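You operate a simulated robot arm through the tools that you are given. There is no shell and no other tool. Be economical: measure what you need, move in short steps, check, and stop when the job is done.

You run a simulated robot arm. Do the job below in one go: nothing can be reset, and whatever is moved stays where it is left.

Task
Stop feed belt, granulator, table and extraction, then switch the control off.
Fine: in that order; wait while the display says a machine runs empty, and for STOPPED before the control switch.

The check looks at the end state, three seconds after you hand in, the way a careful person would. Anything else that was tipped, shoved, dropped, spilled or broken makes it a failure.

Robot
A 7-joint arm with a two-finger gripper, hanging from a carriage that runs on a rail from [-1.862, -0.015] to [1.018, 0.008] (x, y) and turns from -6.388 to 5.603 rad about z. Base frame: it is fixed where the carriage stands at the start and does not move with it; the origin is on the floor, on the carriage's upright axis, x ahead of it, y to its left, z up. Readings come in m, rad, newtons and seconds.
Its first joint turns from -2.897 to 2.897 rad. Places, roughly: auto start button [0.8, -0.6, 1.2]; auto stop button [0.8, -0.6, 1.2]; blue reset button [0.9, -0.6, 1.2]; control switch [1.1, -0.6, 1.3]; display [1.1, -0.6, 1.4]; extraction start button [0.9, -0.6, 1.4]; extraction stop button [0.9, -0.6, 1.4]; feed belt start button [0.7, -0.6, 1.4]; feed belt stop button [0.7, -0.6, 1.4]; granulator start button [0.8, -0.6, 1.4]; granulator stop button [0.8, -0.6, 1.4]; mode switch [1, -0.6, 1.3]; panel table start button [0.8, -0.6, 1.4]; panel table stop button [0.8, -0.6, 1.4]; red cabinet emergency button [0.7, -0.6, 1.2]; red cabinet main switch [1.1, -0.6, 0.9]. Payload 1.37 kg.
The tool frame sits at the grasp point between the pads (the TCP): z along the fingers, y along the line on which they close. The tips reach 0.016 m beyond it. The gripper opens to 0.092 m. The gripper's body begins 0.074 m behind the TCP.
Orientation is that of the tool frame in the base frame, as [roll, pitch, yaw] about the fixed x, y, z axes, in that order (R = Rz(yaw) Ry(pitch) Rx(roll)). With the fingers straight down and closing along the base's y, the tool's x points along the base's -x, its y along +y and its z along -z.

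Tools
- The arm moves only by the tool arm_command. Its arguments are lists of equal length, an entry for each row: "translation": the shift along the base's x, y, z in units of 30 mm (1.0 is 30 mm), a list of three; "dr": the turn, a rotation vector about the base's x, y, z in units of 5 degrees (1.0 is 5 degrees), a list of three; "hand": the gripper command, from -1 (shut) to 1 (fully open), values between in proportion. In form: {"translation": [[x, y, z], ...], "dr": [[ax, ay, az], ...], "hand": [hand, ...]}. A call has 1 to 8 rows; each row shifts and turns the commanded pose from where the row before left it. A call with a number of a shift or a turn outside -1 to 1 is refused whole. Each row takes 0.2 s and may step no farther than 0.05 m and 0.15 rad from the row before; otherwise, or with a gripper value out of range, the whole call is refused. Where a pose cannot be reached the arm comes as near as it can. A force on the tool above 40 N (or 10 N above the force at the start of the call, whichever is more), or a blocked arm, ends the call early, and 0.2 s more pass. The fingers move at their own pace and stop on an object; they squeeze with about 26 N. The grip force told is the motor's: it shows also when the fingers shut on nothing. Time passes only in rows, and 0.2 s behind the last, so rows that do not move let the fingers close. It gives the time, the measured TCP pose, the force on the tool (base axes), the opening and the grip force at its end, in the units of the frame above (readings bear some noise), with the torque about the TCP (base axes, N m) and any sound that the robot's microphone picked up.
- Cameras (640 x 400 px; columns grow to the right, rows downward): "scene" is now at [0.2571, -0.0477, 1.5485]; the picture's right is [-0.63, -0.78, 0.00], its down [-0.63, 0.51, -0.59] and it looks along [0.46, -0.37, -0.81] (base axes); focal length 214 px, centre (320, 200). "wrist" rides on the gripper at [0.071, 0.019, -0.111] in the tool frame; the picture's right is [-0.26, 0.97, 0.00], its down [-0.78, -0.21, -0.59] and it looks along [-0.57, -0.15, 0.81] (tool axes); focal length 280 px, centre (320, 200). There is no depth. A picture from a camera that has moved, and an enlarged one, comes with that camera's place and axes in the base frame and with its lens.
- grab_frame(camera): a new picture of that camera. The clock stands still meanwhile.
- raise_lower(by): slides the trunk up (or, below 0, down) by that many m; the arm and the scene camera ride with it, the base frame stays. It gives what a move gives, with no picture.
- steer(legs): drives the robot by 1 to 6 legs, each [ahead, left, turn to the left] in m, m and rad, along the robot's own axes; the way and the turn of a leg run together, so that a leg with both is an arc; at most 1.5 m and 3.142 rad a leg. The arm and the cameras ride along, it lands a little off, and it stops where it bumps. It keeps to its track: a leg is cut to what the track allows. It gives what a move gives.
- head_to(pan, tilt): turns the head with the scene camera to pan (to the left, within 2.705 rad either way) and tilt (down, from -0.506 to 1.204), counted from straight ahead of the robot. It gives what a move gives.
- close_up(camera, box): a new picture of the part [left, top, right, bottom] of that camera's present view, enlarged. The clock stands still meanwhile.
- close_job(): hands the job in; it is judged then, once.

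Go step by step. Nothing tells you exact positions but the pictures and the camera data: compare them with the known pose of the tool, close in by small moves and look again before you grip or let go. The budget is 120 turns and 78 pictures, counting those below and the enlarged ones. Unless the task says otherwise, let go and move clear before handing in, and close with one line.

The tools are called after "Call:" as a command line: name --argument value ..., lists and objects as JSON in quotes. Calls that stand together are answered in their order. arm_command: Moves the arm, as the interface text tells. Its arguments: {"type":"object","properties":{"translation":{"type":"array","items":{"type":"array","items":{"type":"number"}}},"dr":{"type":"array","items":{"type":"array","items":{"type":"number"}}},"hand":{"type":"array","items":{"type":"number"}}},"required":["translation","dr","hand"]} The other tools are called the same way: raise_lower (by) slides the trunk up or down; steer (legs) drives the base; head_to (pan, tilt) turns the head that bears the scene camera; grab_frame (camera) takes a picture; close_up (camera, box) takes an enlarged picture of a part of a camera's view; close_job () hands the job in.

At the start:

```text
clock: 0.0
tcp_pos: [0.2857, -0.0854, 1.0001]
tcp_rot: [-3.141, -0.001, 3.141]
force: [-0.1, -0.8, -0.6]
moment: [0.02, -0.02, -0.04]
width: 0.092
finger_force: 0.0
trunk travel left (down, up): [-0.355, 0.305]
robot x, y, heading: [-0.0025, 0.0003, -0.004]
head pan, tilt: [-0.675, 0.942]
```

scene: 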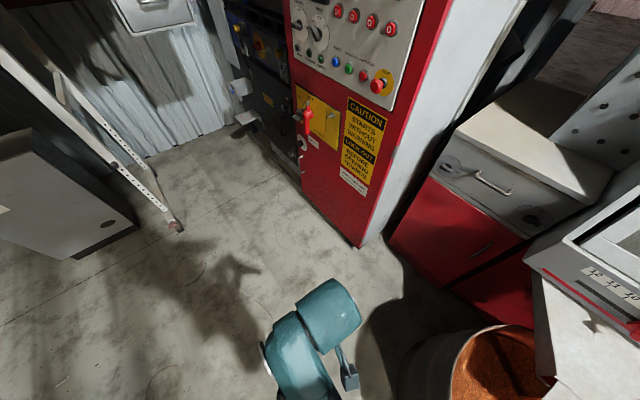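
wrist: 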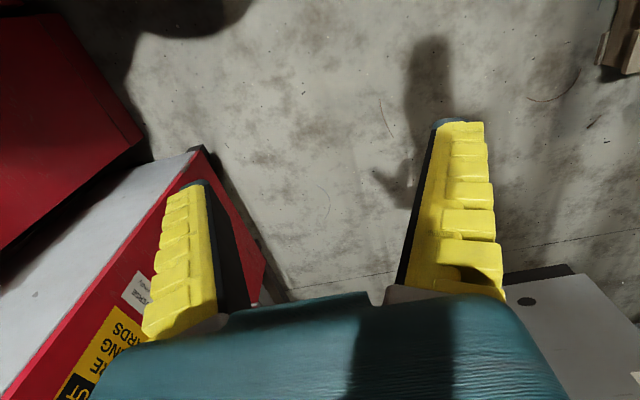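

The red cabinet stands to the front right, with its panel facing +y at about y=-0.6. I'll turn the head to look at the panel straight on.

Call:
head_to --pan -0.7 --tilt 0.2

Call:
grab_frame --camera "scene"

```text
clock: 1.1
tcp_pos: [0.2854, -0.0852, 0.9994]
tcp_rot: [-3.141, 0.002, -3.141]
force: [0.3, -0.1, 0.4]
moment: [0.0, -0.03, 0.01]
width: 0.092
finger_force: 0.0
trunk travel left (down, up): [-0.355, 0.305]
robot x, y, heading: [-0.0001, -0.0002, 0.001]
head pan, tilt: [-0.7, 0.201]
```

```text
75 pictures are left
camera scene: at [0.2714, -0.062, 1.6132], right [-0.64, -0.76, 0.0], down [-0.15, 0.13, -0.98], along [0.75, -0.63, -0.2], focal length 214 px, centre (320, 200)
```

scene: 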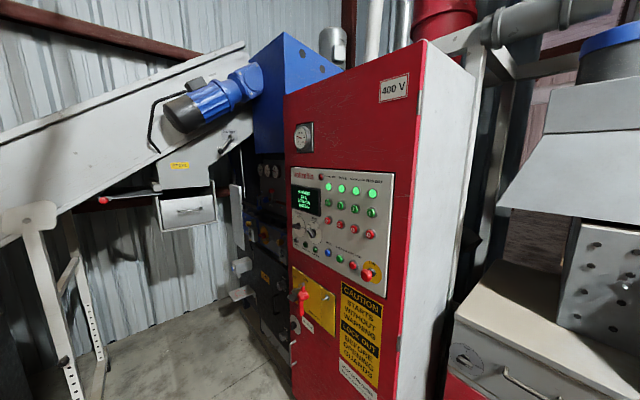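

The cabinet panel is in view. I'll enlarge it to read the labels.

Call:
close_up --camera "scene" --box '[285, 160, 405, 295]'

Call:
close_up --camera "scene" --box '[285, 165, 335, 260]'

```text
2.96 times, centred on (345, 228) of scene
camera zoom: at [0.2714, -0.062, 1.6132], right [-0.64, -0.76, 0.0], down [-0.15, 0.13, -0.98], along [0.75, -0.63, -0.2], focal length 636 px, centre (246, 118)
```

zoom: 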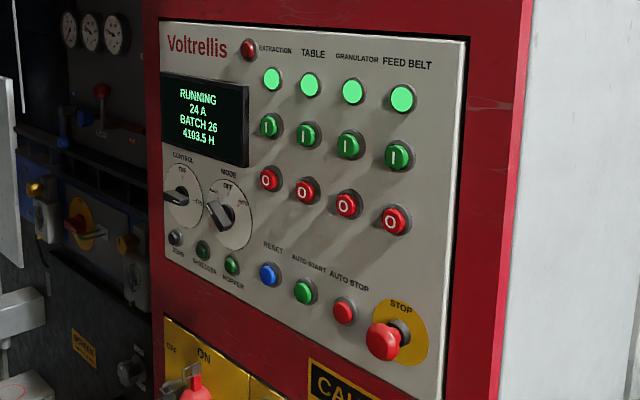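

```text
4.21 times, centred on (310, 212) of scene
camera zoom: at [0.2714, -0.062, 1.6132], right [-0.64, -0.76, 0.0], down [-0.15, 0.13, -0.98], along [0.75, -0.63, -0.2], focal length 903 px, centre (362, 147)
```

zoom: 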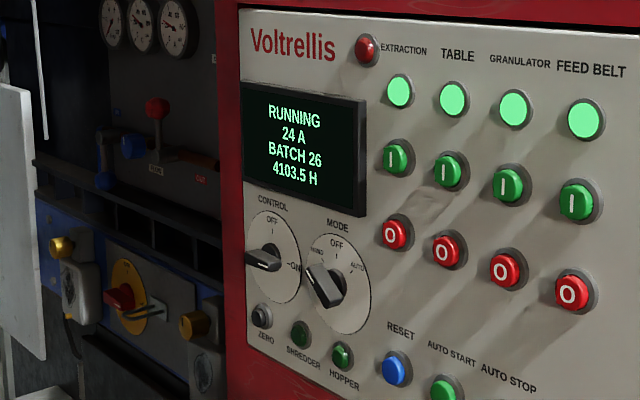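

The buttons from right to left are feed belt, granulator, table and extraction, with the stop row being the red "O" buttons. I'll drive along the rail to stand in front of the panel, face it and raise the trunk.

Call:
steer --legs '[[0.72, 0, 0], [0, 0, -1.571]]'

Call:
raise_lower --by 0.2

Call:
head_to --pan 0 --tilt 0.6

Call:
grab_frame --camera "scene"

```text
clock: 8.9
tcp_pos: [0.6383, -0.2811, 0.9995]
tcp_rot: [-3.141, 0.003, 1.573]
force: [-0.4, 0.1, -0.3]
moment: [0.02, 0.02, 0.01]
width: 0.0919
finger_force: 0.1
trunk travel left (down, up): [-0.355, 0.305]
robot x, y, heading: [0.7231, 0.0045, -1.572]
head pan, tilt: [-0.7, 0.201]
```

```text
clock: 11.0
tcp_pos: [0.6386, -0.2808, 1.2001]
tcp_rot: [3.141, 0.0, 1.571]
force: [-0.2, -0.9, -0.5]
moment: [0.02, -0.01, 0.02]
width: 0.0918
finger_force: 0.0
trunk travel left (down, up): [-0.555, 0.105]
robot x, y, heading: [0.725, 0.0049, -1.57]
head pan, tilt: [-0.7, 0.201]
```

```text
clock: 12.1
tcp_pos: [0.638, -0.2804, 1.1997]
tcp_rot: [3.141, 0.001, 1.572]
force: [-0.3, 0.2, 0.2]
moment: [0.03, -0.03, 0.02]
width: 0.092
finger_force: 0.1
trunk travel left (down, up): [-0.555, 0.105]
robot x, y, heading: [0.7291, 0.008, -1.567]
head pan, tilt: [0.0, 0.6]
```

```text
72 pictures are left
camera scene: at [0.724, -0.2847, 1.7765], right [-1.0, 0.0, 0.0], down [0.0, 0.56, -0.83], along [0.0, -0.83, -0.56], focal length 214 px, centre (320, 200)
```

scene: 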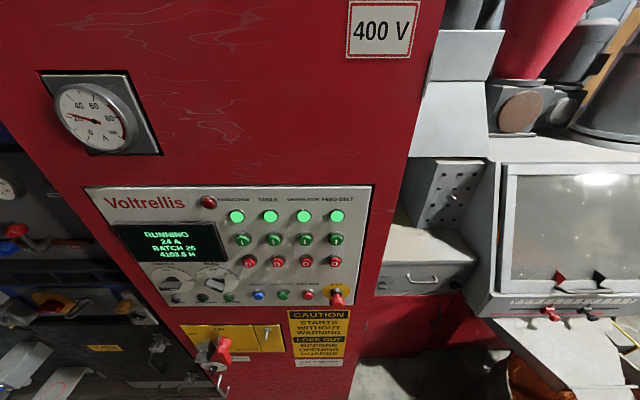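

I'm now facing the panel. Next is an enlarged view to triangulate the buttons.

Call:
close_up --camera "scene" --box '[100, 180, 380, 355]'

Call:
close_up --camera "scene" --box '[220, 180, 380, 280]'

```text
2.29 times, centred on (240, 268) of scene
camera zoom: at [0.724, -0.2847, 1.7765], right [-1.0, 0.0, 0.0], down [0.0, 0.56, -0.83], along [0.0, -0.83, -0.56], focal length 490 px, centre (503, 46)
```

zoom: 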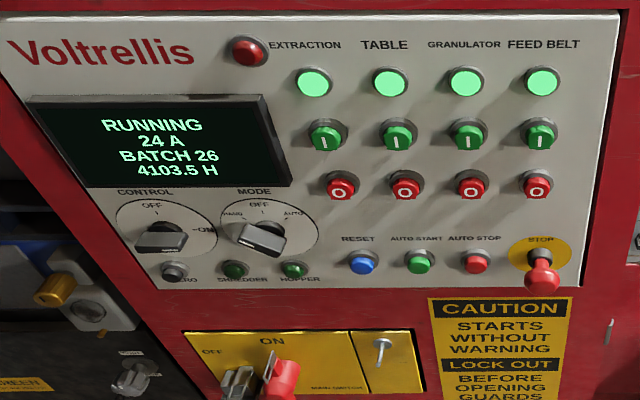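

```text
4.00 times, centred on (300, 230) of scene
camera zoom: at [0.724, -0.2847, 1.7765], right [-1.0, 0.0, 0.0], down [0.0, 0.56, -0.83], along [0.0, -0.83, -0.56], focal length 858 px, centre (400, 80)
```

zoom: 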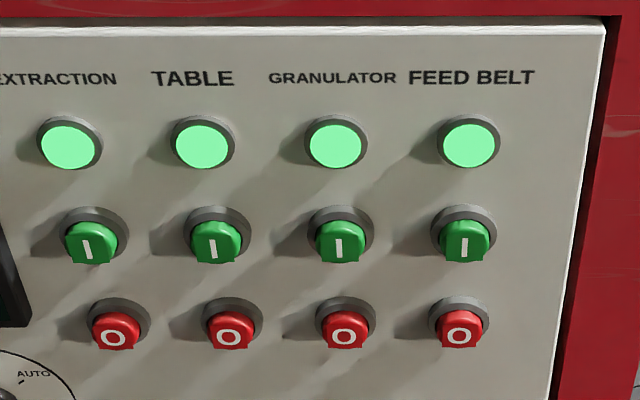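

Feed belt stop is at about (0.687, -0.64, 1.343), with the other stop buttons spaced about 72 mm toward +x. I'll swing the tool to point along -y with the gripper shut.

Call:
arm_command --translation '[[0.09, -0.3, 0.19], [0.09, -0.3, 0.19], [0.09, -0.3, 0.19], [0.09, -0.3, 0.19], [0.09, -0.3, 0.19], [0.09, -0.3, 0.19]]' --dr '[[-1, 0, 0], [-1, 0, 0], [-1, 0, 0], [-1, 0, 0], [-1, 0, 0], [-1, 0, 0]]' --hand '[-1, -1, -1, -1, -1, -1]'

Call:
arm_command --translation '[[0.09, -0.3, 0.19], [0.09, -0.3, 0.19], [0.09, -0.3, 0.19], [0.09, -0.3, 0.19], [0.09, -0.3, 0.19], [0.09, -0.3, 0.19]]' --dr '[[-1, 0, 0], [-1, 0, 0], [-1, 0, 0], [-1, 0, 0], [-1, 0, 0], [-1, 0, 0]]' --hand '[-1, -1, -1, -1, -1, -1]'

Call:
arm_command --translation '[[0.09, -0.3, 0.19], [0.09, -0.3, 0.19], [0.09, -0.3, 0.19], [0.09, -0.3, 0.19], [0.09, -0.3, 0.19], [0.09, -0.3, 0.19]]' --dr '[[-1, 0, 0], [-1, 0, 0], [-1, 0, 0], [-1, 0, 0], [-1, 0, 0], [-1, 0, 0]]' --hand '[-1, -1, -1, -1, -1, -1]'

Call:
grab_frame --camera "scene"

Call:
grab_frame --camera "wrist"

```text
clock: 13.5
tcp_pos: [0.655, -0.3344, 1.2352]
tcp_rot: [-3.142, 0.525, 1.573]
force: [0.6, 0.1, -0.6]
moment: [-0.01, -0.03, 0.0]
width: 0.0
finger_force: 26.1
trunk travel left (down, up): [-0.555, 0.105]
robot x, y, heading: [0.7219, 0.0014, -1.567]
head pan, tilt: [0.0, 0.6]
```

```text
clock: 14.9
tcp_pos: [0.671, -0.3898, 1.2686]
tcp_rot: [-3.139, 1.05, 1.571]
force: [0.8, -0.2, -0.1]
moment: [-0.01, -0.02, 0.0]
width: 0.0002
finger_force: 26.2
trunk travel left (down, up): [-0.555, 0.105]
robot x, y, heading: [0.726, 0.0017, -1.567]
head pan, tilt: [0.0, 0.6]
```

```text
clock: 16.3
tcp_pos: [0.6872, -0.4438, 1.3035]
tcp_rot: [-0.653, 1.568, -2.224]
force: [0.5, -0.1, -0.4]
moment: [0.02, -0.01, 0.02]
width: 0.0001
finger_force: 25.9
trunk travel left (down, up): [-0.555, 0.105]
robot x, y, heading: [0.7236, 0.0059, -1.572]
head pan, tilt: [0.0, 0.6]
```

```text
69 pictures are left
camera scene: at [0.7241, -0.2846, 1.7765], right [-1.0, 0.0, 0.0], down [0.0, 0.56, -0.83], along [0.0, -0.83, -0.56], focal length 214 px, centre (320, 200)
```

scene: 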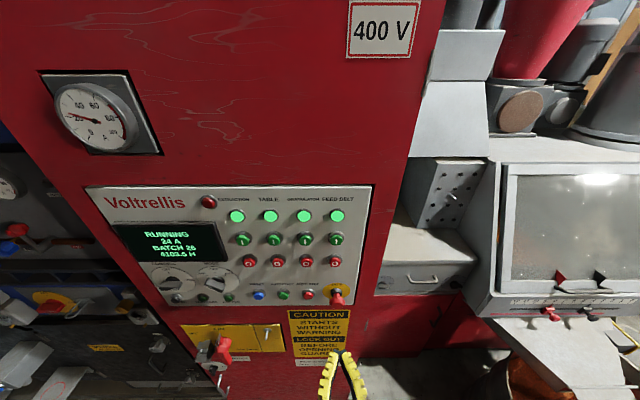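

```text
68 pictures are left
camera wrist: at [0.7059, -0.3316, 1.2319], right [0.97, 0.0, 0.26], down [-0.21, 0.59, 0.78], along [-0.15, -0.81, 0.57], focal length 280 px, centre (320, 200)
```

wrist: 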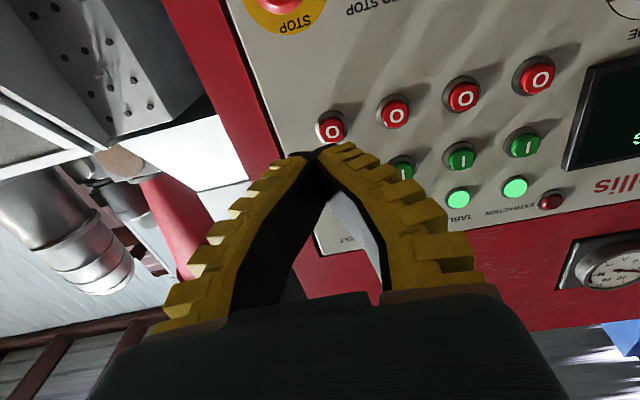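

The wrist view confirms feed belt stop at about (0.687, -0.634, 1.35). I'll move up level with it and close in.

Call:
arm_command --translation '[[0, -0.6, 0.8], [0, -0.8, 0.7], [0, -1, 0], [0, -1, 0], [0, -0.9, 0], [0, 0, 0]]' --dr '[[0, 0, 0], [0, 0, 0], [0, 0, 0], [0, 0, 0], [0, 0, 0], [0, 0, 0]]' --hand '[-1, -1, -1, -1, -1, -1]'

Call:
close_up --camera "scene" --box '[220, 180, 380, 280]'

Call:
grab_frame --camera "wrist"

```text
clock: 17.7
tcp_pos: [0.6876, -0.573, 1.3465]
tcp_rot: [-1.098, 1.569, -2.67]
force: [-0.5, 0.3, 0.0]
moment: [0.03, -0.03, 0.0]
width: 0.0003
finger_force: 26.2
trunk travel left (down, up): [-0.555, 0.105]
robot x, y, heading: [0.7219, 0.0107, -1.57]
head pan, tilt: [0.0, 0.6]
```

```text
4.00 times, centred on (300, 230) of scene
camera zoom: at [0.7241, -0.2847, 1.7765], right [-1.0, 0.0, 0.0], down [0.0, 0.56, -0.83], along [0.0, -0.83, -0.56], focal length 858 px, centre (400, 80)
```

zoom: 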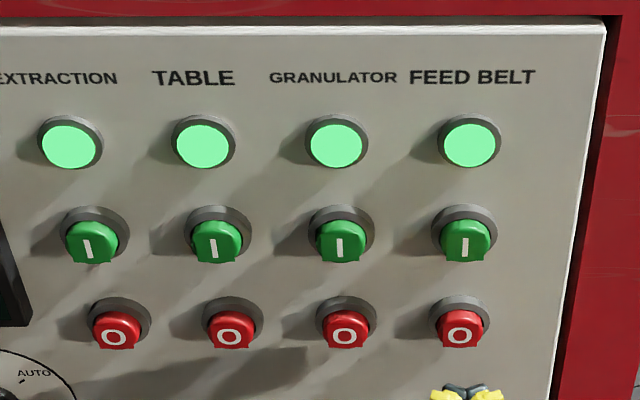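

```text
66 pictures are left
camera wrist: at [0.7062, -0.4607, 1.2757], right [0.97, 0.0, 0.26], down [-0.21, 0.59, 0.78], along [-0.15, -0.81, 0.57], focal length 280 px, centre (320, 200)
```

wrist: 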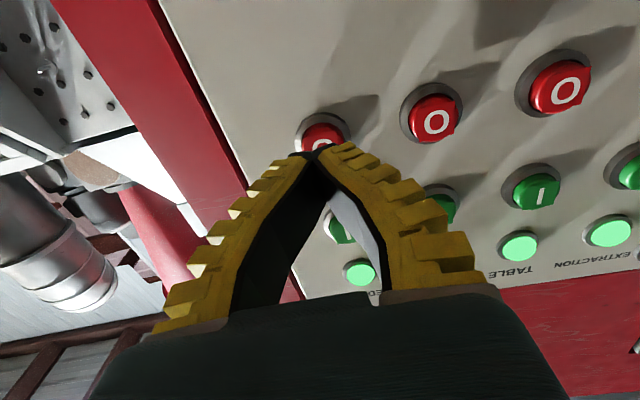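

The tip is lined up with the feed belt stop button. I'll approach in small steps and watch the force.

Call:
arm_command --translation '[[0, -0.5, 0.05], [0, -0.5, 0], [0, -0.3, 0], [0, -0.1, 0]]' --dr '[[0, 0, 0], [0, 0, 0], [0, 0, 0], [0, 0, 0]]' --hand '[-1, -1, -1, -1]'

Call:
close_up --camera "scene" --box '[220, 180, 380, 280]'

```text
clock: 18.7
tcp_pos: [0.6869, -0.6139, 1.3487]
tcp_rot: [-0.968, 1.57, -2.541]
force: [1.1, 0.9, 0.1]
moment: [0.02, 0.0, 0.03]
width: 0.0001
finger_force: 25.9
trunk travel left (down, up): [-0.555, 0.105]
robot x, y, heading: [0.7266, 0.0059, -1.569]
head pan, tilt: [0.0, 0.6]
```

```text
4.00 times, centred on (300, 230) of scene
camera zoom: at [0.7241, -0.2847, 1.7764], right [-1.0, 0.0, 0.0], down [0.0, 0.56, -0.83], along [0.0, -0.83, -0.56], focal length 858 px, centre (400, 80)
```

zoom: 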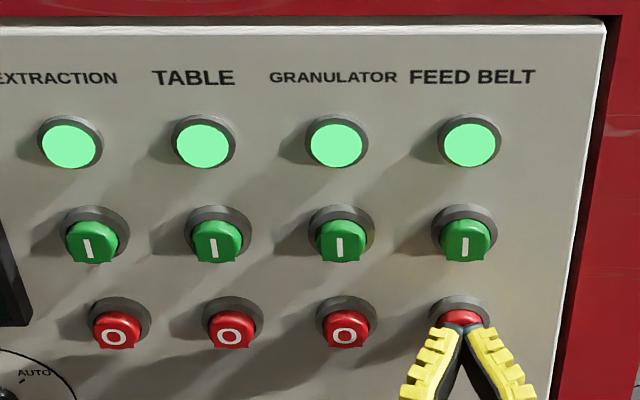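

The tip is almost touching and covers the button. I'll press slowly.

Call:
arm_command --translation '[[0, -0.1, 0], [0, -0.1, 0], [0, -0.1, 0]]' --dr '[[0, 0, 0], [0, 0, 0], [0, 0, 0]]' --hand '[-1, -1, -1]'

```text
clock: 19.5
tcp_pos: [0.6878, -0.6207, 1.3488]
tcp_rot: [-1.332, 1.569, -2.905]
force: [-0.2, 16.5, 1.7]
moment: [-0.07, 0.04, 0.01]
width: 0.0058
finger_force: 27.3
trunk travel left (down, up): [-0.555, 0.105]
robot x, y, heading: [0.7231, 0.0047, -1.569]
head pan, tilt: [0.0, 0.6]
heard: click
```

I heard a click. I'll back off and read the display.

Call:
arm_command --translation '[[0, 0.5, 0], [0, 0.5, 0]]' --dr '[[0, 0, 0], [0, 0, 0]]' --hand '[-1, -1]'

Call:
close_up --camera "scene" --box '[100, 180, 380, 355]'

```text
clock: 20.1
tcp_pos: [0.6877, -0.5939, 1.3497]
tcp_rot: [-0.907, 1.568, -2.478]
force: [-0.4, 0.4, 0.9]
moment: [0.01, -0.02, 0.03]
width: 0.0001
finger_force: 28.6
trunk travel left (down, up): [-0.555, 0.105]
robot x, y, heading: [0.7258, 0.0061, -1.57]
head pan, tilt: [0.0, 0.6]
```

```text
2.29 times, centred on (240, 268) of scene
camera zoom: at [0.7241, -0.2848, 1.7765], right [-1.0, 0.0, 0.0], down [0.0, 0.56, -0.83], along [0.0, -0.83, -0.56], focal length 490 px, centre (503, 46)
```

zoom: 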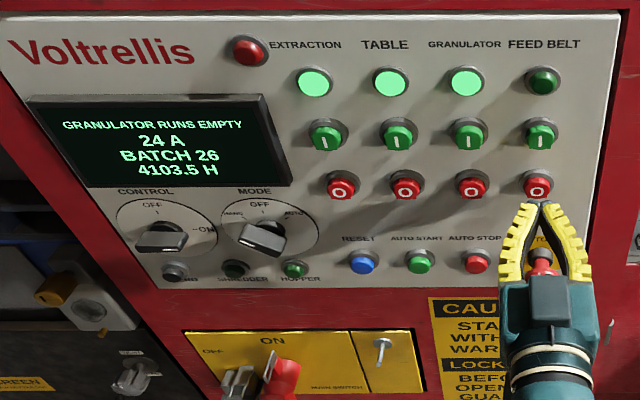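

The feed belt lamp is out and the display says GRANULATOR RUNS EMPTY. I'll shift across to the granulator stop button and wait there.

Call:
arm_command --translation '[[0.8, 0, 0], [0.8, 0, 0], [0.78, 0, 0], [0, 0, 0], [0, 0, 0], [0, 0, 0], [0, 0, 0], [0, 0, 0]]' --dr '[[0, 0, 0], [0, 0, 0], [0, 0, 0], [0, 0, 0], [0, 0, 0], [0, 0, 0], [0, 0, 0], [0, 0, 0]]' --hand '[-1, -1, -1, -1, -1, -1, -1, -1]'

Call:
arm_command --translation '[[0, 0, 0], [0, 0, 0], [0, 0, 0], [0, 0, 0], [0, 0, 0], [0, 0, 0], [0, 0, 0], [0, 0, 0]]' --dr '[[0, 0, 0], [0, 0, 0], [0, 0, 0], [0, 0, 0], [0, 0, 0], [0, 0, 0], [0, 0, 0], [0, 0, 0]]' --hand '[-1, -1, -1, -1, -1, -1, -1, -1]'

Call:
close_up --camera "scene" --box '[100, 180, 380, 355]'

```text
clock: 21.9
tcp_pos: [0.7588, -0.5944, 1.3489]
tcp_rot: [-1.021, 1.569, -2.594]
force: [-0.2, -0.2, 0.2]
moment: [-0.02, -0.01, -0.04]
width: 0.0001
finger_force: 27.7
trunk travel left (down, up): [-0.555, 0.105]
robot x, y, heading: [0.7224, 0.0044, -1.568]
head pan, tilt: [0.0, 0.6]
```

```text
clock: 23.7
tcp_pos: [0.7575, -0.5924, 1.3488]
tcp_rot: [-1.023, 1.568, -2.592]
force: [0.5, 0.1, 0.5]
moment: [0.0, 0.02, 0.01]
width: 0.0
finger_force: 28.2
trunk travel left (down, up): [-0.555, 0.105]
robot x, y, heading: [0.722, 0.007, -1.571]
head pan, tilt: [0.0, 0.6]
```

```text
2.29 times, centred on (240, 268) of scene
camera zoom: at [0.7241, -0.2847, 1.7765], right [-1.0, 0.0, 0.0], down [0.0, 0.56, -0.83], along [0.0, -0.83, -0.56], focal length 490 px, centre (503, 46)
```

zoom: 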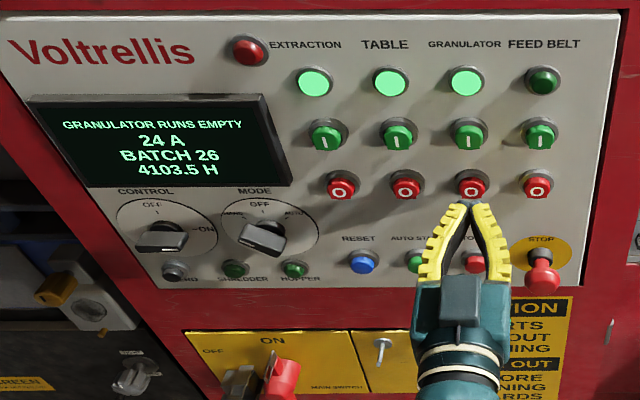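

The tool is aligned with granulator stop and the display still says it runs empty, so I'll keep waiting.

Call:
arm_command --translation '[[0, 0, 0], [0, 0, 0], [0, 0, 0], [0, 0, 0], [0, 0, 0], [0, 0, 0], [0, 0, 0], [0, 0, 0]]' --dr '[[0, 0, 0], [0, 0, 0], [0, 0, 0], [0, 0, 0], [0, 0, 0], [0, 0, 0], [0, 0, 0], [0, 0, 0]]' --hand '[-1, -1, -1, -1, -1, -1, -1, -1]'

Call:
arm_command --translation '[[0, 0, 0], [0, 0, 0], [0, 0, 0], [0, 0, 0], [0, 0, 0], [0, 0, 0], [0, 0, 0], [0, 0, 0]]' --dr '[[0, 0, 0], [0, 0, 0], [0, 0, 0], [0, 0, 0], [0, 0, 0], [0, 0, 0], [0, 0, 0], [0, 0, 0]]' --hand '[-1, -1, -1, -1, -1, -1, -1, -1]'

Call:
close_up --camera "scene" --box '[100, 180, 380, 355]'

```text
clock: 25.5
tcp_pos: [0.7577, -0.5937, 1.3499]
tcp_rot: [-1.004, 1.569, -2.575]
force: [0.6, 0.7, 0.1]
moment: [0.03, -0.01, 0.0]
width: 0.0
finger_force: 27.9
trunk travel left (down, up): [-0.555, 0.105]
robot x, y, heading: [0.7222, 0.0116, -1.571]
head pan, tilt: [0.0, 0.6]
```

```text
clock: 27.3
tcp_pos: [0.7577, -0.5924, 1.3497]
tcp_rot: [-1.02, 1.569, -2.591]
force: [0.4, 0.6, 0.0]
moment: [-0.05, -0.01, 0.0]
width: 0.0
finger_force: 28.2
trunk travel left (down, up): [-0.555, 0.105]
robot x, y, heading: [0.7226, 0.0074, -1.569]
head pan, tilt: [0.0, 0.6]
```

```text
2.29 times, centred on (240, 268) of scene
camera zoom: at [0.7241, -0.2847, 1.7765], right [-1.0, 0.0, 0.0], down [0.0, 0.56, -0.83], along [0.0, -0.83, -0.56], focal length 490 px, centre (503, 46)
```

zoom: 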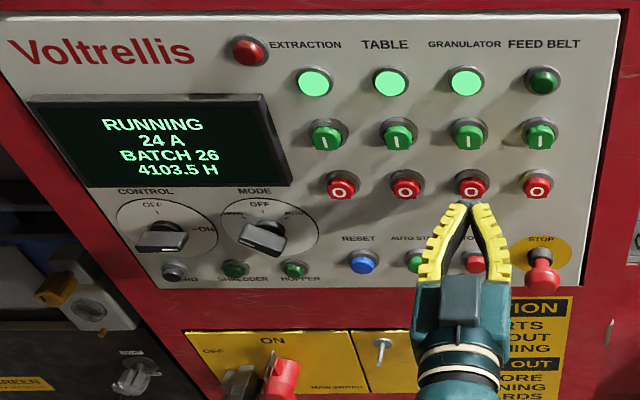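

The display reads RUNNING again, so the granulator has run empty. I'll press its stop button the same way, to a TCP y of about -0.621, then retreat.

Call:
arm_command --translation '[[0, -0.5, 0], [0, -0.2, 0], [0, -0.1, 0], [0, -0.1, 0], [0, -0.1, 0]]' --dr '[[0, 0, 0], [0, 0, 0], [0, 0, 0], [0, 0, 0], [0, 0, 0]]' --hand '[-1, -1, -1, -1, -1]'

Call:
arm_command --translation '[[0, 0.5, 0], [0, 0.5, 0]]' --dr '[[0, 0, 0], [0, 0, 0]]' --hand '[-1, -1]'

Call:
close_up --camera "scene" --box '[100, 180, 380, 355]'

```text
clock: 28.5
tcp_pos: [0.7584, -0.6205, 1.3496]
tcp_rot: [-1.178, 1.568, -2.749]
force: [0.2, 19.9, 2.5]
moment: [-0.1, 0.03, 0.0]
width: 0.0061
finger_force: 28.1
trunk travel left (down, up): [-0.555, 0.105]
robot x, y, heading: [0.7258, 0.005, -1.571]
head pan, tilt: [0.0, 0.6]
heard: click
```

```text
clock: 29.1
tcp_pos: [0.7582, -0.5924, 1.3495]
tcp_rot: [-0.997, 1.569, -2.569]
force: [-0.1, 0.3, 0.3]
moment: [0.02, -0.03, -0.01]
width: 0.0
finger_force: 28.2
trunk travel left (down, up): [-0.555, 0.105]
robot x, y, heading: [0.7272, 0.007, -1.571]
head pan, tilt: [0.0, 0.6]
```

```text
2.29 times, centred on (240, 268) of scene
camera zoom: at [0.7241, -0.2848, 1.7765], right [-1.0, 0.0, 0.0], down [0.0, 0.56, -0.83], along [0.0, -0.83, -0.56], focal length 490 px, centre (503, 46)
```

zoom: 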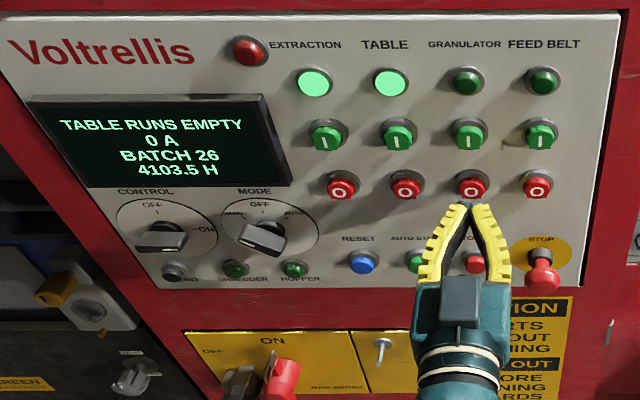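

The granulator is off and the display says TABLE RUNS EMPTY. I'll move to the table stop button at x≈0.831 and wait.

Call:
arm_command --translation '[[0.8, 0, 0], [0.8, 0, 0], [0.8, 0, 0], [0, 0, 0], [0, 0, 0], [0, 0, 0], [0, 0, 0], [0, 0, 0]]' --dr '[[0, 0, 0], [0, 0, 0], [0, 0, 0], [0, 0, 0], [0, 0, 0], [0, 0, 0], [0, 0, 0], [0, 0, 0]]' --hand '[-1, -1, -1, -1, -1, -1, -1, -1]'

Call:
arm_command --translation '[[0, 0, 0], [0, 0, 0], [0, 0, 0], [0, 0, 0], [0, 0, 0], [0, 0, 0], [0, 0, 0], [0, 0, 0]]' --dr '[[0, 0, 0], [0, 0, 0], [0, 0, 0], [0, 0, 0], [0, 0, 0], [0, 0, 0], [0, 0, 0], [0, 0, 0]]' --hand '[-1, -1, -1, -1, -1, -1, -1, -1]'

Call:
arm_command --translation '[[0, 0, 0], [0, 0, 0], [0, 0, 0], [0, 0, 0], [0, 0, 0], [0, 0, 0], [0, 0, 0], [0, 0, 0]]' --dr '[[0, 0, 0], [0, 0, 0], [0, 0, 0], [0, 0, 0], [0, 0, 0], [0, 0, 0], [0, 0, 0], [0, 0, 0]]' --hand '[-1, -1, -1, -1, -1, -1, -1, -1]'

Call:
close_up --camera "scene" --box '[100, 180, 380, 355]'

```text
clock: 30.9
tcp_pos: [0.8303, -0.5915, 1.3479]
tcp_rot: [-1.008, 1.569, -2.579]
force: [-0.5, -1.1, 0.2]
moment: [0.0, 0.03, -0.03]
width: 0.0
finger_force: 28.2
trunk travel left (down, up): [-0.555, 0.105]
robot x, y, heading: [0.7224, 0.0036, -1.565]
head pan, tilt: [0.0, 0.6]
```

```text
clock: 32.7
tcp_pos: [0.8299, -0.5924, 1.3483]
tcp_rot: [-1.007, 1.57, -2.578]
force: [-0.6, 0.2, 0.1]
moment: [-0.03, 0.0, 0.0]
width: 0.0
finger_force: 28.1
trunk travel left (down, up): [-0.555, 0.105]
robot x, y, heading: [0.7244, 0.0035, -1.567]
head pan, tilt: [0.0, 0.6]
```

```text
clock: 34.5
tcp_pos: [0.8296, -0.5917, 1.3493]
tcp_rot: [-0.992, 1.57, -2.565]
force: [0.9, -0.4, -0.7]
moment: [0.0, 0.0, -0.01]
width: 0.0
finger_force: 28.3
trunk travel left (down, up): [-0.555, 0.105]
robot x, y, heading: [0.7228, 0.0076, -1.566]
head pan, tilt: [0.0, 0.6]
```

```text
2.29 times, centred on (240, 268) of scene
camera zoom: at [0.7241, -0.2847, 1.7765], right [-1.0, 0.0, 0.0], down [0.0, 0.56, -0.83], along [0.0, -0.83, -0.56], focal length 490 px, centre (503, 46)
```

zoom: 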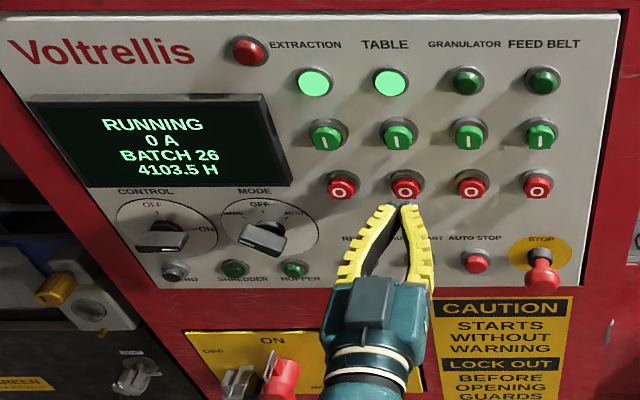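

The table has run empty and the display shows RUNNING. I'll press table stop.

Call:
arm_command --translation '[[0, -0.5, 0], [0, -0.2, 0], [0, -0.1, 0], [0, -0.1, 0], [0, -0.1, 0]]' --dr '[[0, 0, 0], [0, 0, 0], [0, 0, 0], [0, 0, 0], [0, 0, 0]]' --hand '[-1, -1, -1, -1, -1]'

Call:
arm_command --translation '[[0, 0.5, 0], [0, 0.5, 0]]' --dr '[[0, 0, 0], [0, 0, 0]]' --hand '[-1, -1]'

Call:
close_up --camera "scene" --box '[100, 180, 380, 355]'

```text
clock: 35.7
tcp_pos: [0.8293, -0.6211, 1.3481]
tcp_rot: [-1.21, 1.569, -2.78]
force: [-0.5, 22.3, 2.8]
moment: [-0.14, -0.01, -0.04]
width: 0.0064
finger_force: 27.5
trunk travel left (down, up): [-0.555, 0.105]
robot x, y, heading: [0.7235, 0.0025, -1.568]
head pan, tilt: [0.0, 0.6]
heard: click
```

```text
clock: 36.3
tcp_pos: [0.8316, -0.592, 1.3482]
tcp_rot: [-1.067, 1.571, -2.639]
force: [0.3, -0.1, 0.7]
moment: [0.04, 0.0, -0.02]
width: 0.0
finger_force: 27.7
trunk travel left (down, up): [-0.555, 0.105]
robot x, y, heading: [0.7206, 0.0044, -1.573]
head pan, tilt: [0.0, 0.6]
```

```text
2.29 times, centred on (240, 268) of scene
camera zoom: at [0.7241, -0.2848, 1.7765], right [-1.0, 0.0, 0.0], down [0.0, 0.56, -0.83], along [0.0, -0.83, -0.56], focal length 490 px, centre (503, 46)
```

zoom: 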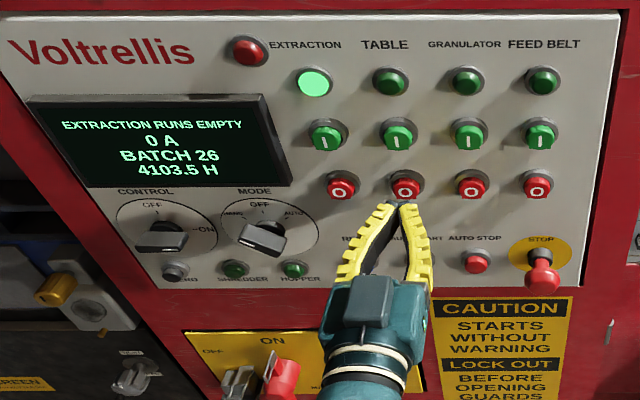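

The table is off and the display says EXTRACTION RUNS EMPTY. I'll move to extraction stop and wait.

Call:
arm_command --translation '[[0.8, 0, 0], [0.8, 0, 0], [0.8, 0, 0], [0, 0, 0], [0, 0, 0], [0, 0, 0], [0, 0, 0], [0, 0, 0]]' --dr '[[0, 0, 0], [0, 0, 0], [0, 0, 0], [0, 0, 0], [0, 0, 0], [0, 0, 0], [0, 0, 0], [0, 0, 0]]' --hand '[-1, -1, -1, -1, -1, -1, -1, -1]'

Call:
arm_command --translation '[[0, 0, 0], [0, 0, 0], [0, 0, 0], [0, 0, 0], [0, 0, 0], [0, 0, 0], [0, 0, 0], [0, 0, 0]]' --dr '[[0, 0, 0], [0, 0, 0], [0, 0, 0], [0, 0, 0], [0, 0, 0], [0, 0, 0], [0, 0, 0], [0, 0, 0]]' --hand '[-1, -1, -1, -1, -1, -1, -1, -1]'

Call:
arm_command --translation '[[0, 0, 0], [0, 0, 0], [0, 0, 0], [0, 0, 0], [0, 0, 0], [0, 0, 0], [0, 0, 0], [0, 0, 0]]' --dr '[[0, 0, 0], [0, 0, 0], [0, 0, 0], [0, 0, 0], [0, 0, 0], [0, 0, 0], [0, 0, 0], [0, 0, 0]]' --hand '[-1, -1, -1, -1, -1, -1, -1, -1]'

Call:
close_up --camera "scene" --box '[100, 180, 380, 355]'

```text
clock: 38.1
tcp_pos: [0.9025, -0.5926, 1.3484]
tcp_rot: [-0.997, 1.569, -2.567]
force: [-0.2, -0.2, 0.3]
moment: [0.0, 0.04, 0.01]
width: 0.0002
finger_force: 27.4
trunk travel left (down, up): [-0.555, 0.105]
robot x, y, heading: [0.723, 0.0038, -1.565]
head pan, tilt: [0.0, 0.6]
```

```text
clock: 39.9
tcp_pos: [0.9033, -0.5923, 1.3491]
tcp_rot: [-1.029, 1.569, -2.6]
force: [-1.2, 0.1, -0.6]
moment: [0.01, 0.01, 0.0]
width: 0.0
finger_force: 27.9
trunk travel left (down, up): [-0.555, 0.105]
robot x, y, heading: [0.7228, 0.0052, -1.569]
head pan, tilt: [0.0, 0.6]
```

```text
clock: 41.7
tcp_pos: [0.9026, -0.5929, 1.3486]
tcp_rot: [-1.011, 1.569, -2.583]
force: [0.7, 0.0, -0.1]
moment: [-0.02, -0.02, 0.01]
width: 0.0
finger_force: 27.5
trunk travel left (down, up): [-0.555, 0.105]
robot x, y, heading: [0.7287, 0.0069, -1.567]
head pan, tilt: [0.0, 0.6]
```

```text
2.29 times, centred on (240, 268) of scene
camera zoom: at [0.7241, -0.2847, 1.7765], right [-1.0, 0.0, 0.0], down [0.0, 0.56, -0.83], along [0.0, -0.83, -0.56], focal length 490 px, centre (503, 46)
```

zoom: 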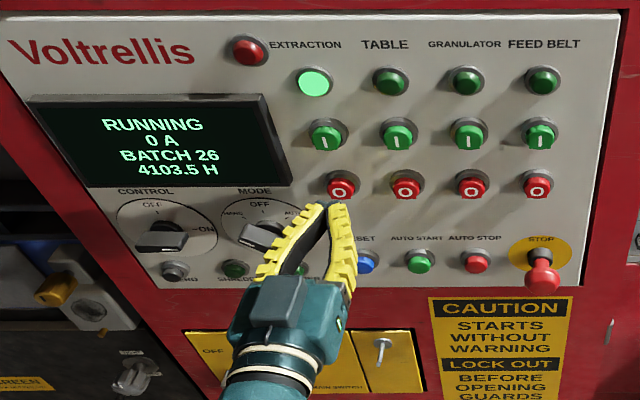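

The display shows RUNNING and the tool is aligned with extraction stop. Before pressing I'll check the clearance to the mode switch.

Call:
grab_frame --camera "wrist"

```text
57 pictures are left
camera wrist: at [0.9213, -0.4813, 1.2782], right [0.97, 0.0, 0.26], down [-0.21, 0.59, 0.78], along [-0.15, -0.81, 0.57], focal length 280 px, centre (320, 200)
```

wrist: 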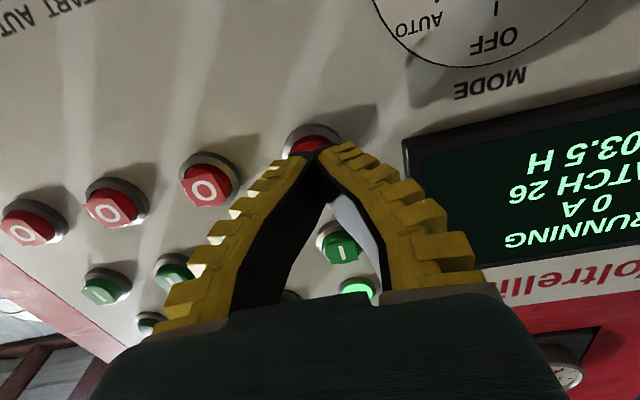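

It's well clear. I'll press extraction stop.

Call:
arm_command --translation '[[0, -0.5, 0], [0, -0.2, 0], [0, -0.1, 0], [0, -0.1, 0], [0, -0.1, 0]]' --dr '[[0, 0, 0], [0, 0, 0], [0, 0, 0], [0, 0, 0], [0, 0, 0]]' --hand '[-1, -1, -1, -1, -1]'

Call:
arm_command --translation '[[0, 0.5, 0], [0, 1, 0], [0, 1, 0], [0, 1, 0]]' --dr '[[0, 0, 0], [0, 0, 0], [0, 0, 0], [0, 0, 0]]' --hand '[-1, -1, -1, -1]'

Call:
close_up --camera "scene" --box '[100, 180, 380, 355]'

```text
clock: 42.9
tcp_pos: [0.9031, -0.6216, 1.35]
tcp_rot: [-0.747, 1.567, -2.317]
force: [-1.7, 23.3, 5.1]
moment: [-0.21, -0.02, -0.13]
width: 0.0061
finger_force: 28.3
trunk travel left (down, up): [-0.555, 0.105]
robot x, y, heading: [0.7262, 0.0059, -1.569]
head pan, tilt: [0.0, 0.6]
heard: click
```

```text
clock: 43.9
tcp_pos: [0.902, -0.5157, 1.3491]
tcp_rot: [-0.999, 1.569, -2.571]
force: [-0.5, -0.8, 0.0]
moment: [0.03, 0.0, 0.02]
width: 0.0
finger_force: 28.1
trunk travel left (down, up): [-0.555, 0.105]
robot x, y, heading: [0.7245, 0.0066, -1.567]
head pan, tilt: [0.0, 0.6]
```

```text
2.29 times, centred on (240, 268) of scene
camera zoom: at [0.7241, -0.2849, 1.7765], right [-1.0, 0.0, 0.0], down [0.0, 0.56, -0.83], along [0.0, -0.83, -0.56], focal length 490 px, centre (503, 46)
```

zoom: 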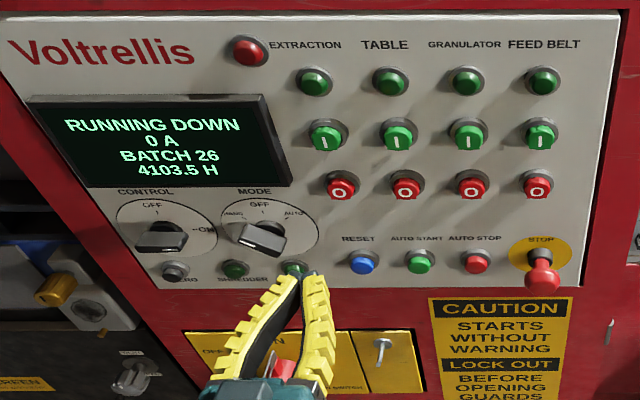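

All four lamps are out and the display says RUNNING DOWN. Meanwhile I'll retreat a little, slide along the rail and inspect the control switch.

Call:
arm_command --translation '[[-0.5, 1, -0.5], [-0.5, 1, -0.5], [-0.5, 0.5, -0.5]]' --dr '[[0, 0, 0], [0, 0, 0], [0, 0, 0]]' --hand '[-1, -1, -1]'

Call:
steer --legs '[[0, 0.22, 0]]'

Call:
grab_frame --camera "wrist"

Call:
close_up --camera "scene" --box '[180, 200, 340, 300]'

```text
clock: 44.7
tcp_pos: [0.8576, -0.4425, 1.305]
tcp_rot: [-0.483, 1.569, -2.052]
force: [0.5, -0.5, -0.3]
moment: [0.03, -0.02, -0.03]
width: 0.0
finger_force: 27.7
trunk travel left (down, up): [-0.555, 0.105]
robot x, y, heading: [0.723, 0.0078, -1.568]
head pan, tilt: [0.0, 0.6]
```

```text
clock: 46.4
tcp_pos: [1.0768, -0.4406, 1.3043]
tcp_rot: [-1.118, 1.57, -2.688]
force: [0.1, -0.5, 0.0]
moment: [-0.02, -0.02, 0.03]
width: 0.0001
finger_force: 27.9
trunk travel left (down, up): [-0.555, 0.105]
robot x, y, heading: [0.9409, 0.0083, -1.564]
head pan, tilt: [0.0, 0.6]
```

```text
55 pictures are left
camera wrist: at [1.0957, -0.3291, 1.2332], right [0.97, 0.0, 0.26], down [-0.21, 0.59, 0.78], along [-0.15, -0.81, 0.57], focal length 280 px, centre (320, 200)
```

wrist: 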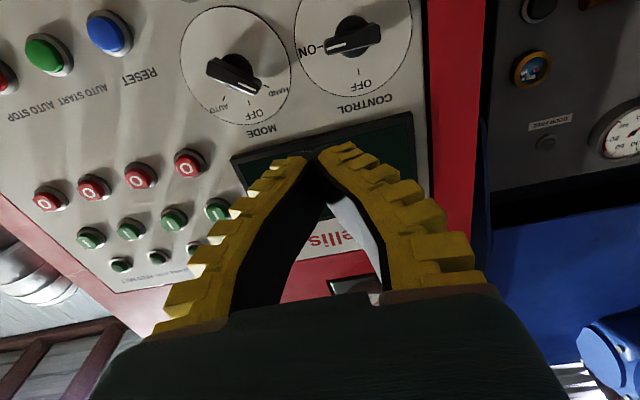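

```text
4.00 times, centred on (260, 250) of scene
camera zoom: at [0.9437, -0.283, 1.7765], right [-1.0, 0.0, 0.0], down [0.0, 0.56, -0.83], along [0.0, -0.83, -0.56], focal length 858 px, centre (560, 0)
```

zoom: 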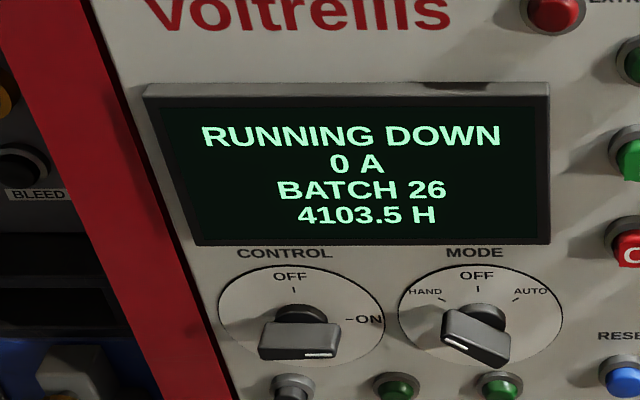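

The control knob's handle is horizontal with its mark toward ON (-x side), centred at about (1.116, -0.627, 1.271). It needs a 90° counter-clockwise turn to OFF. I'll first roll the gripper -90° about y so the fingers close vertically, and open it partly.

Call:
arm_command --translation '[[0.1, 0, -0.12], [0.1, 0, -0.12], [0.1, 0, -0.12], [0.1, 0, -0.12], [0.1, 0, -0.12], [0.1, 0, -0.12]]' --dr '[[0, -1, 0], [0, -1, 0], [0, -1, 0], [0, -1, 0], [0, -1, 0], [0, -1, 0]]' --hand '[-0.1, -0.1, -0.1, -0.1, -0.1, -0.1]'

Call:
arm_command --translation '[[0.1, 0, -0.1], [0.1, 0, -0.1], [0.1, 0, -0.1], [0.1, 0, -0.1], [0.1, 0, 0], [0.1, 0, 0]]' --dr '[[0, -1, 0], [0, -1, 0], [0, -1, 0], [0, -1, 0], [0, -1, 0], [0, -1, 0]]' --hand '[-0.1, -0.1, -0.1, -0.1, -0.1, -0.1]'

Call:
arm_command --translation '[[0, 0, 0], [0, 0, 0], [0, 0, 0], [0, 0, 0], [0, 0, 0], [0, 0, 0]]' --dr '[[0, -1, 0], [0, -1, 0], [0, -1, 0], [0, -1, 0], [0, -1, 0], [0, -1, 0]]' --hand '[-0.1, -0.1, -0.1, -0.1, -0.1, -0.1]'

Call:
grab_frame --camera "wrist"

Call:
close_up --camera "scene" --box '[160, 200, 360, 325]'

```text
clock: 47.8
tcp_pos: [1.0937, -0.4399, 1.2823]
tcp_rot: [1.568, 1.047, -0.002]
force: [0.1, 0.1, 0.1]
moment: [0.01, 0.0, -0.01]
width: 0.0447
finger_force: 2.6
trunk travel left (down, up): [-0.555, 0.105]
robot x, y, heading: [0.9419, 0.0071, -1.565]
head pan, tilt: [0.0, 0.6]
```

```text
clock: 49.2
tcp_pos: [1.1122, -0.4408, 1.2697]
tcp_rot: [1.571, 0.524, 0.0]
force: [-0.1, -0.5, -0.1]
moment: [0.01, 0.0, -0.02]
width: 0.0445
finger_force: 2.6
trunk travel left (down, up): [-0.555, 0.105]
robot x, y, heading: [0.9464, 0.0077, -1.57]
head pan, tilt: [0.0, 0.6]
```

```text
clock: 50.6
tcp_pos: [1.1131, -0.44, 1.2707]
tcp_rot: [1.572, -0.001, 0.0]
force: [0.4, -0.3, 0.2]
moment: [-0.01, 0.0, 0.03]
width: 0.0448
finger_force: 1.9
trunk travel left (down, up): [-0.555, 0.105]
robot x, y, heading: [0.942, 0.0073, -1.565]
head pan, tilt: [0.0, 0.6]
```

```text
53 pictures are left
camera wrist: at [1.1836, -0.3289, 1.2895], right [-0.26, 0.0, 0.96], down [-0.78, 0.59, -0.21], along [-0.57, -0.81, -0.15], focal length 280 px, centre (320, 200)
```

wrist: 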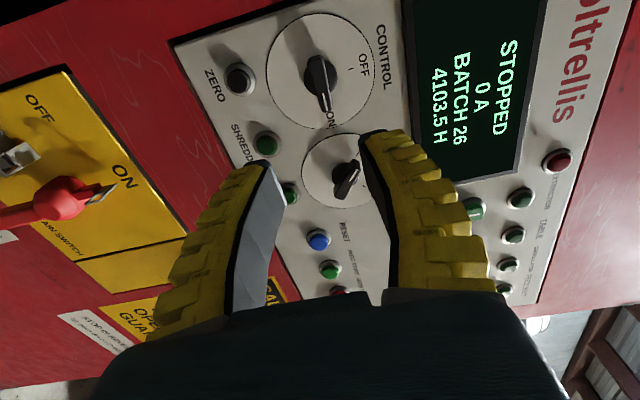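

```text
3.20 times, centred on (260, 262) of scene
camera zoom: at [0.9437, -0.283, 1.7765], right [-1.0, 0.0, 0.0], down [0.0, 0.56, -0.83], along [0.0, -0.83, -0.56], focal length 686 px, centre (512, 0)
```

zoom: 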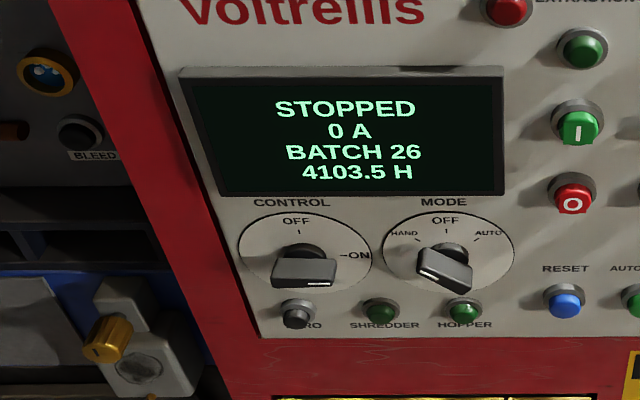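

The display reads STOPPED. The knob handle sits at about (1.117, -0.626, 1.271), so I'll advance with the fingers above and below it.

Call:
arm_command --translation '[[0.13, -1, 0], [0, -1, 0], [0, -1, 0], [0, -1, 0], [0, -0.6, 0], [0, 0, 0]]' --dr '[[0, 0, 0], [0, 0, 0], [0, 0, 0], [0, 0, 0], [0, 0, 0], [0, 0, 0]]' --hand '[-0.1, -0.1, -0.1, -0.1, -0.1, -0.1]'

Call:
grab_frame --camera "wrist"

Call:
close_up --camera "scene" --box '[180, 220, 308, 300]'

```text
clock: 52.0
tcp_pos: [1.1175, -0.5789, 1.2687]
tcp_rot: [1.57, 0.003, -0.003]
force: [-0.1, -0.7, 0.0]
moment: [0.04, -0.01, 0.02]
width: 0.0446
finger_force: 1.9
trunk travel left (down, up): [-0.555, 0.105]
robot x, y, heading: [0.9443, 0.0076, -1.573]
head pan, tilt: [0.0, 0.6]
```

```text
51 pictures are left
camera wrist: at [1.1875, -0.4672, 1.2883], right [-0.26, 0.0, 0.97], down [-0.78, 0.59, -0.21], along [-0.57, -0.81, -0.15], focal length 280 px, centre (320, 200)
```

wrist: 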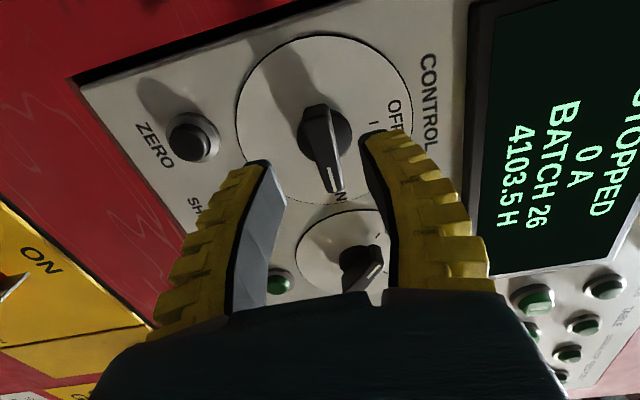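

```text
5.00 times, centred on (244, 260) of scene
camera zoom: at [0.9437, -0.283, 1.7765], right [-1.0, 0.0, 0.0], down [0.0, 0.56, -0.83], along [0.0, -0.83, -0.56], focal length 1072 px, centre (700, -100)
```

zoom: 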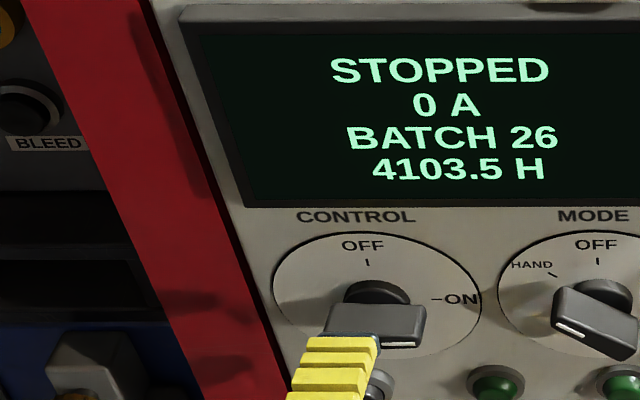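

The fingers straddle the handle with good alignment. I'll advance so the tips overlap the handle but stay off the dial.

Call:
arm_command --translation '[[-0.05, -0.6, 0.06], [0, -0.6, 0], [0, -0.4, 0], [0, -0.1, 0], [0, 0, 0]]' --dr '[[0, 0, 0], [0, 0, 0], [0, 0, 0], [0, 0, 0], [0, 0, 0]]' --hand '[-0.1, -0.1, -0.1, -0.1, -0.1]'

Call:
grab_frame --camera "wrist"

Call:
close_up --camera "scene" --box '[180, 220, 308, 300]'

```text
clock: 53.2
tcp_pos: [1.1127, -0.6218, 1.2786]
tcp_rot: [1.574, 0.004, 0.0]
force: [-3.6, 28.5, 3.4]
moment: [-0.42, 0.02, 0.03]
width: 0.042
finger_force: 2.2
out of reach, approached as far as the arm can: row 2, 3
trunk travel left (down, up): [-0.555, 0.105]
robot x, y, heading: [0.9406, 0.0053, -1.565]
head pan, tilt: [0.0, 0.6]
```

```text
49 pictures are left
camera wrist: at [1.1843, -0.5105, 1.2978], right [-0.26, 0.0, 0.97], down [-0.78, 0.59, -0.21], along [-0.57, -0.81, -0.16], focal length 280 px, centre (320, 200)
```

wrist: 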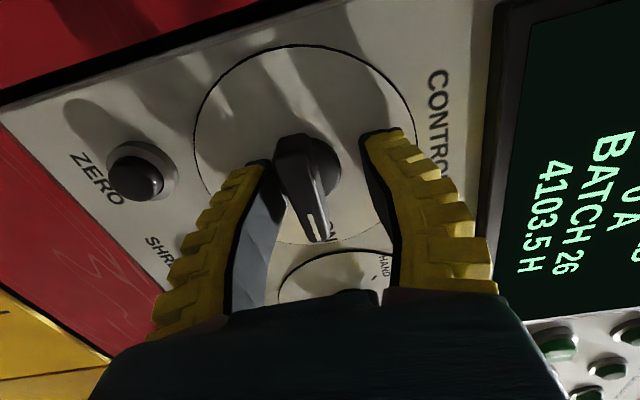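

```text
5.00 times, centred on (244, 260) of scene
camera zoom: at [0.9436, -0.2815, 1.7756], right [-1.0, 0.0, 0.0], down [0.0, 0.57, -0.82], along [0.0, -0.82, -0.57], focal length 1072 px, centre (700, -100)
```

zoom: 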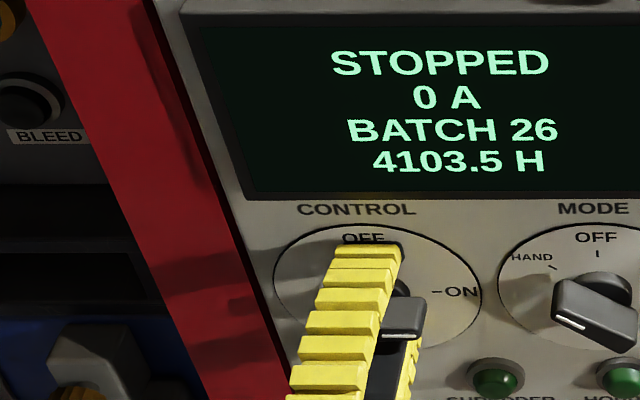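

The fingertips seem to have touched the dial plate at about y=-0.64, so I'll back off a few mm and check.

Call:
arm_command --translation '[[0, 0.3, 0], [0, 0.2, 0], [0, 0, 0]]' --dr '[[0, 0, 0], [0, 0, 0], [0, 0, 0]]' --hand '[-0.1, -0.1, -0.1]'

Call:
grab_frame --camera "wrist"

```text
clock: 54.0
tcp_pos: [1.115, -0.6108, 1.2801]
tcp_rot: [1.571, 0.003, -0.001]
force: [0.0, -0.6, -0.8]
moment: [-0.02, -0.02, 0.01]
width: 0.0446
finger_force: 2.6
trunk travel left (down, up): [-0.555, 0.105]
robot x, y, heading: [0.9421, 0.0093, -1.571]
head pan, tilt: [0.0, 0.6]
```

```text
47 pictures are left
camera wrist: at [1.1843, -0.499, 1.2992], right [-0.26, 0.0, 0.97], down [-0.78, 0.59, -0.21], along [-0.57, -0.81, -0.15], focal length 280 px, centre (320, 200)
```

wrist: 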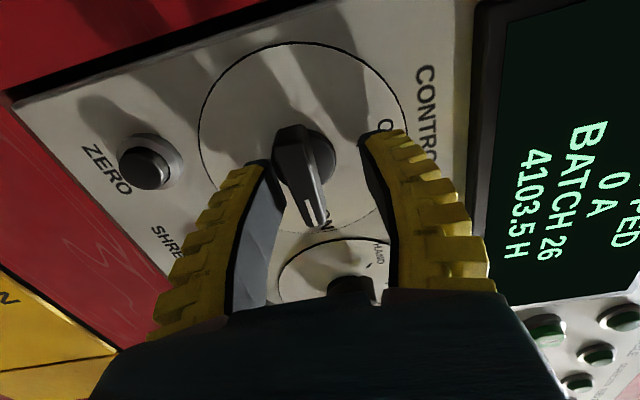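

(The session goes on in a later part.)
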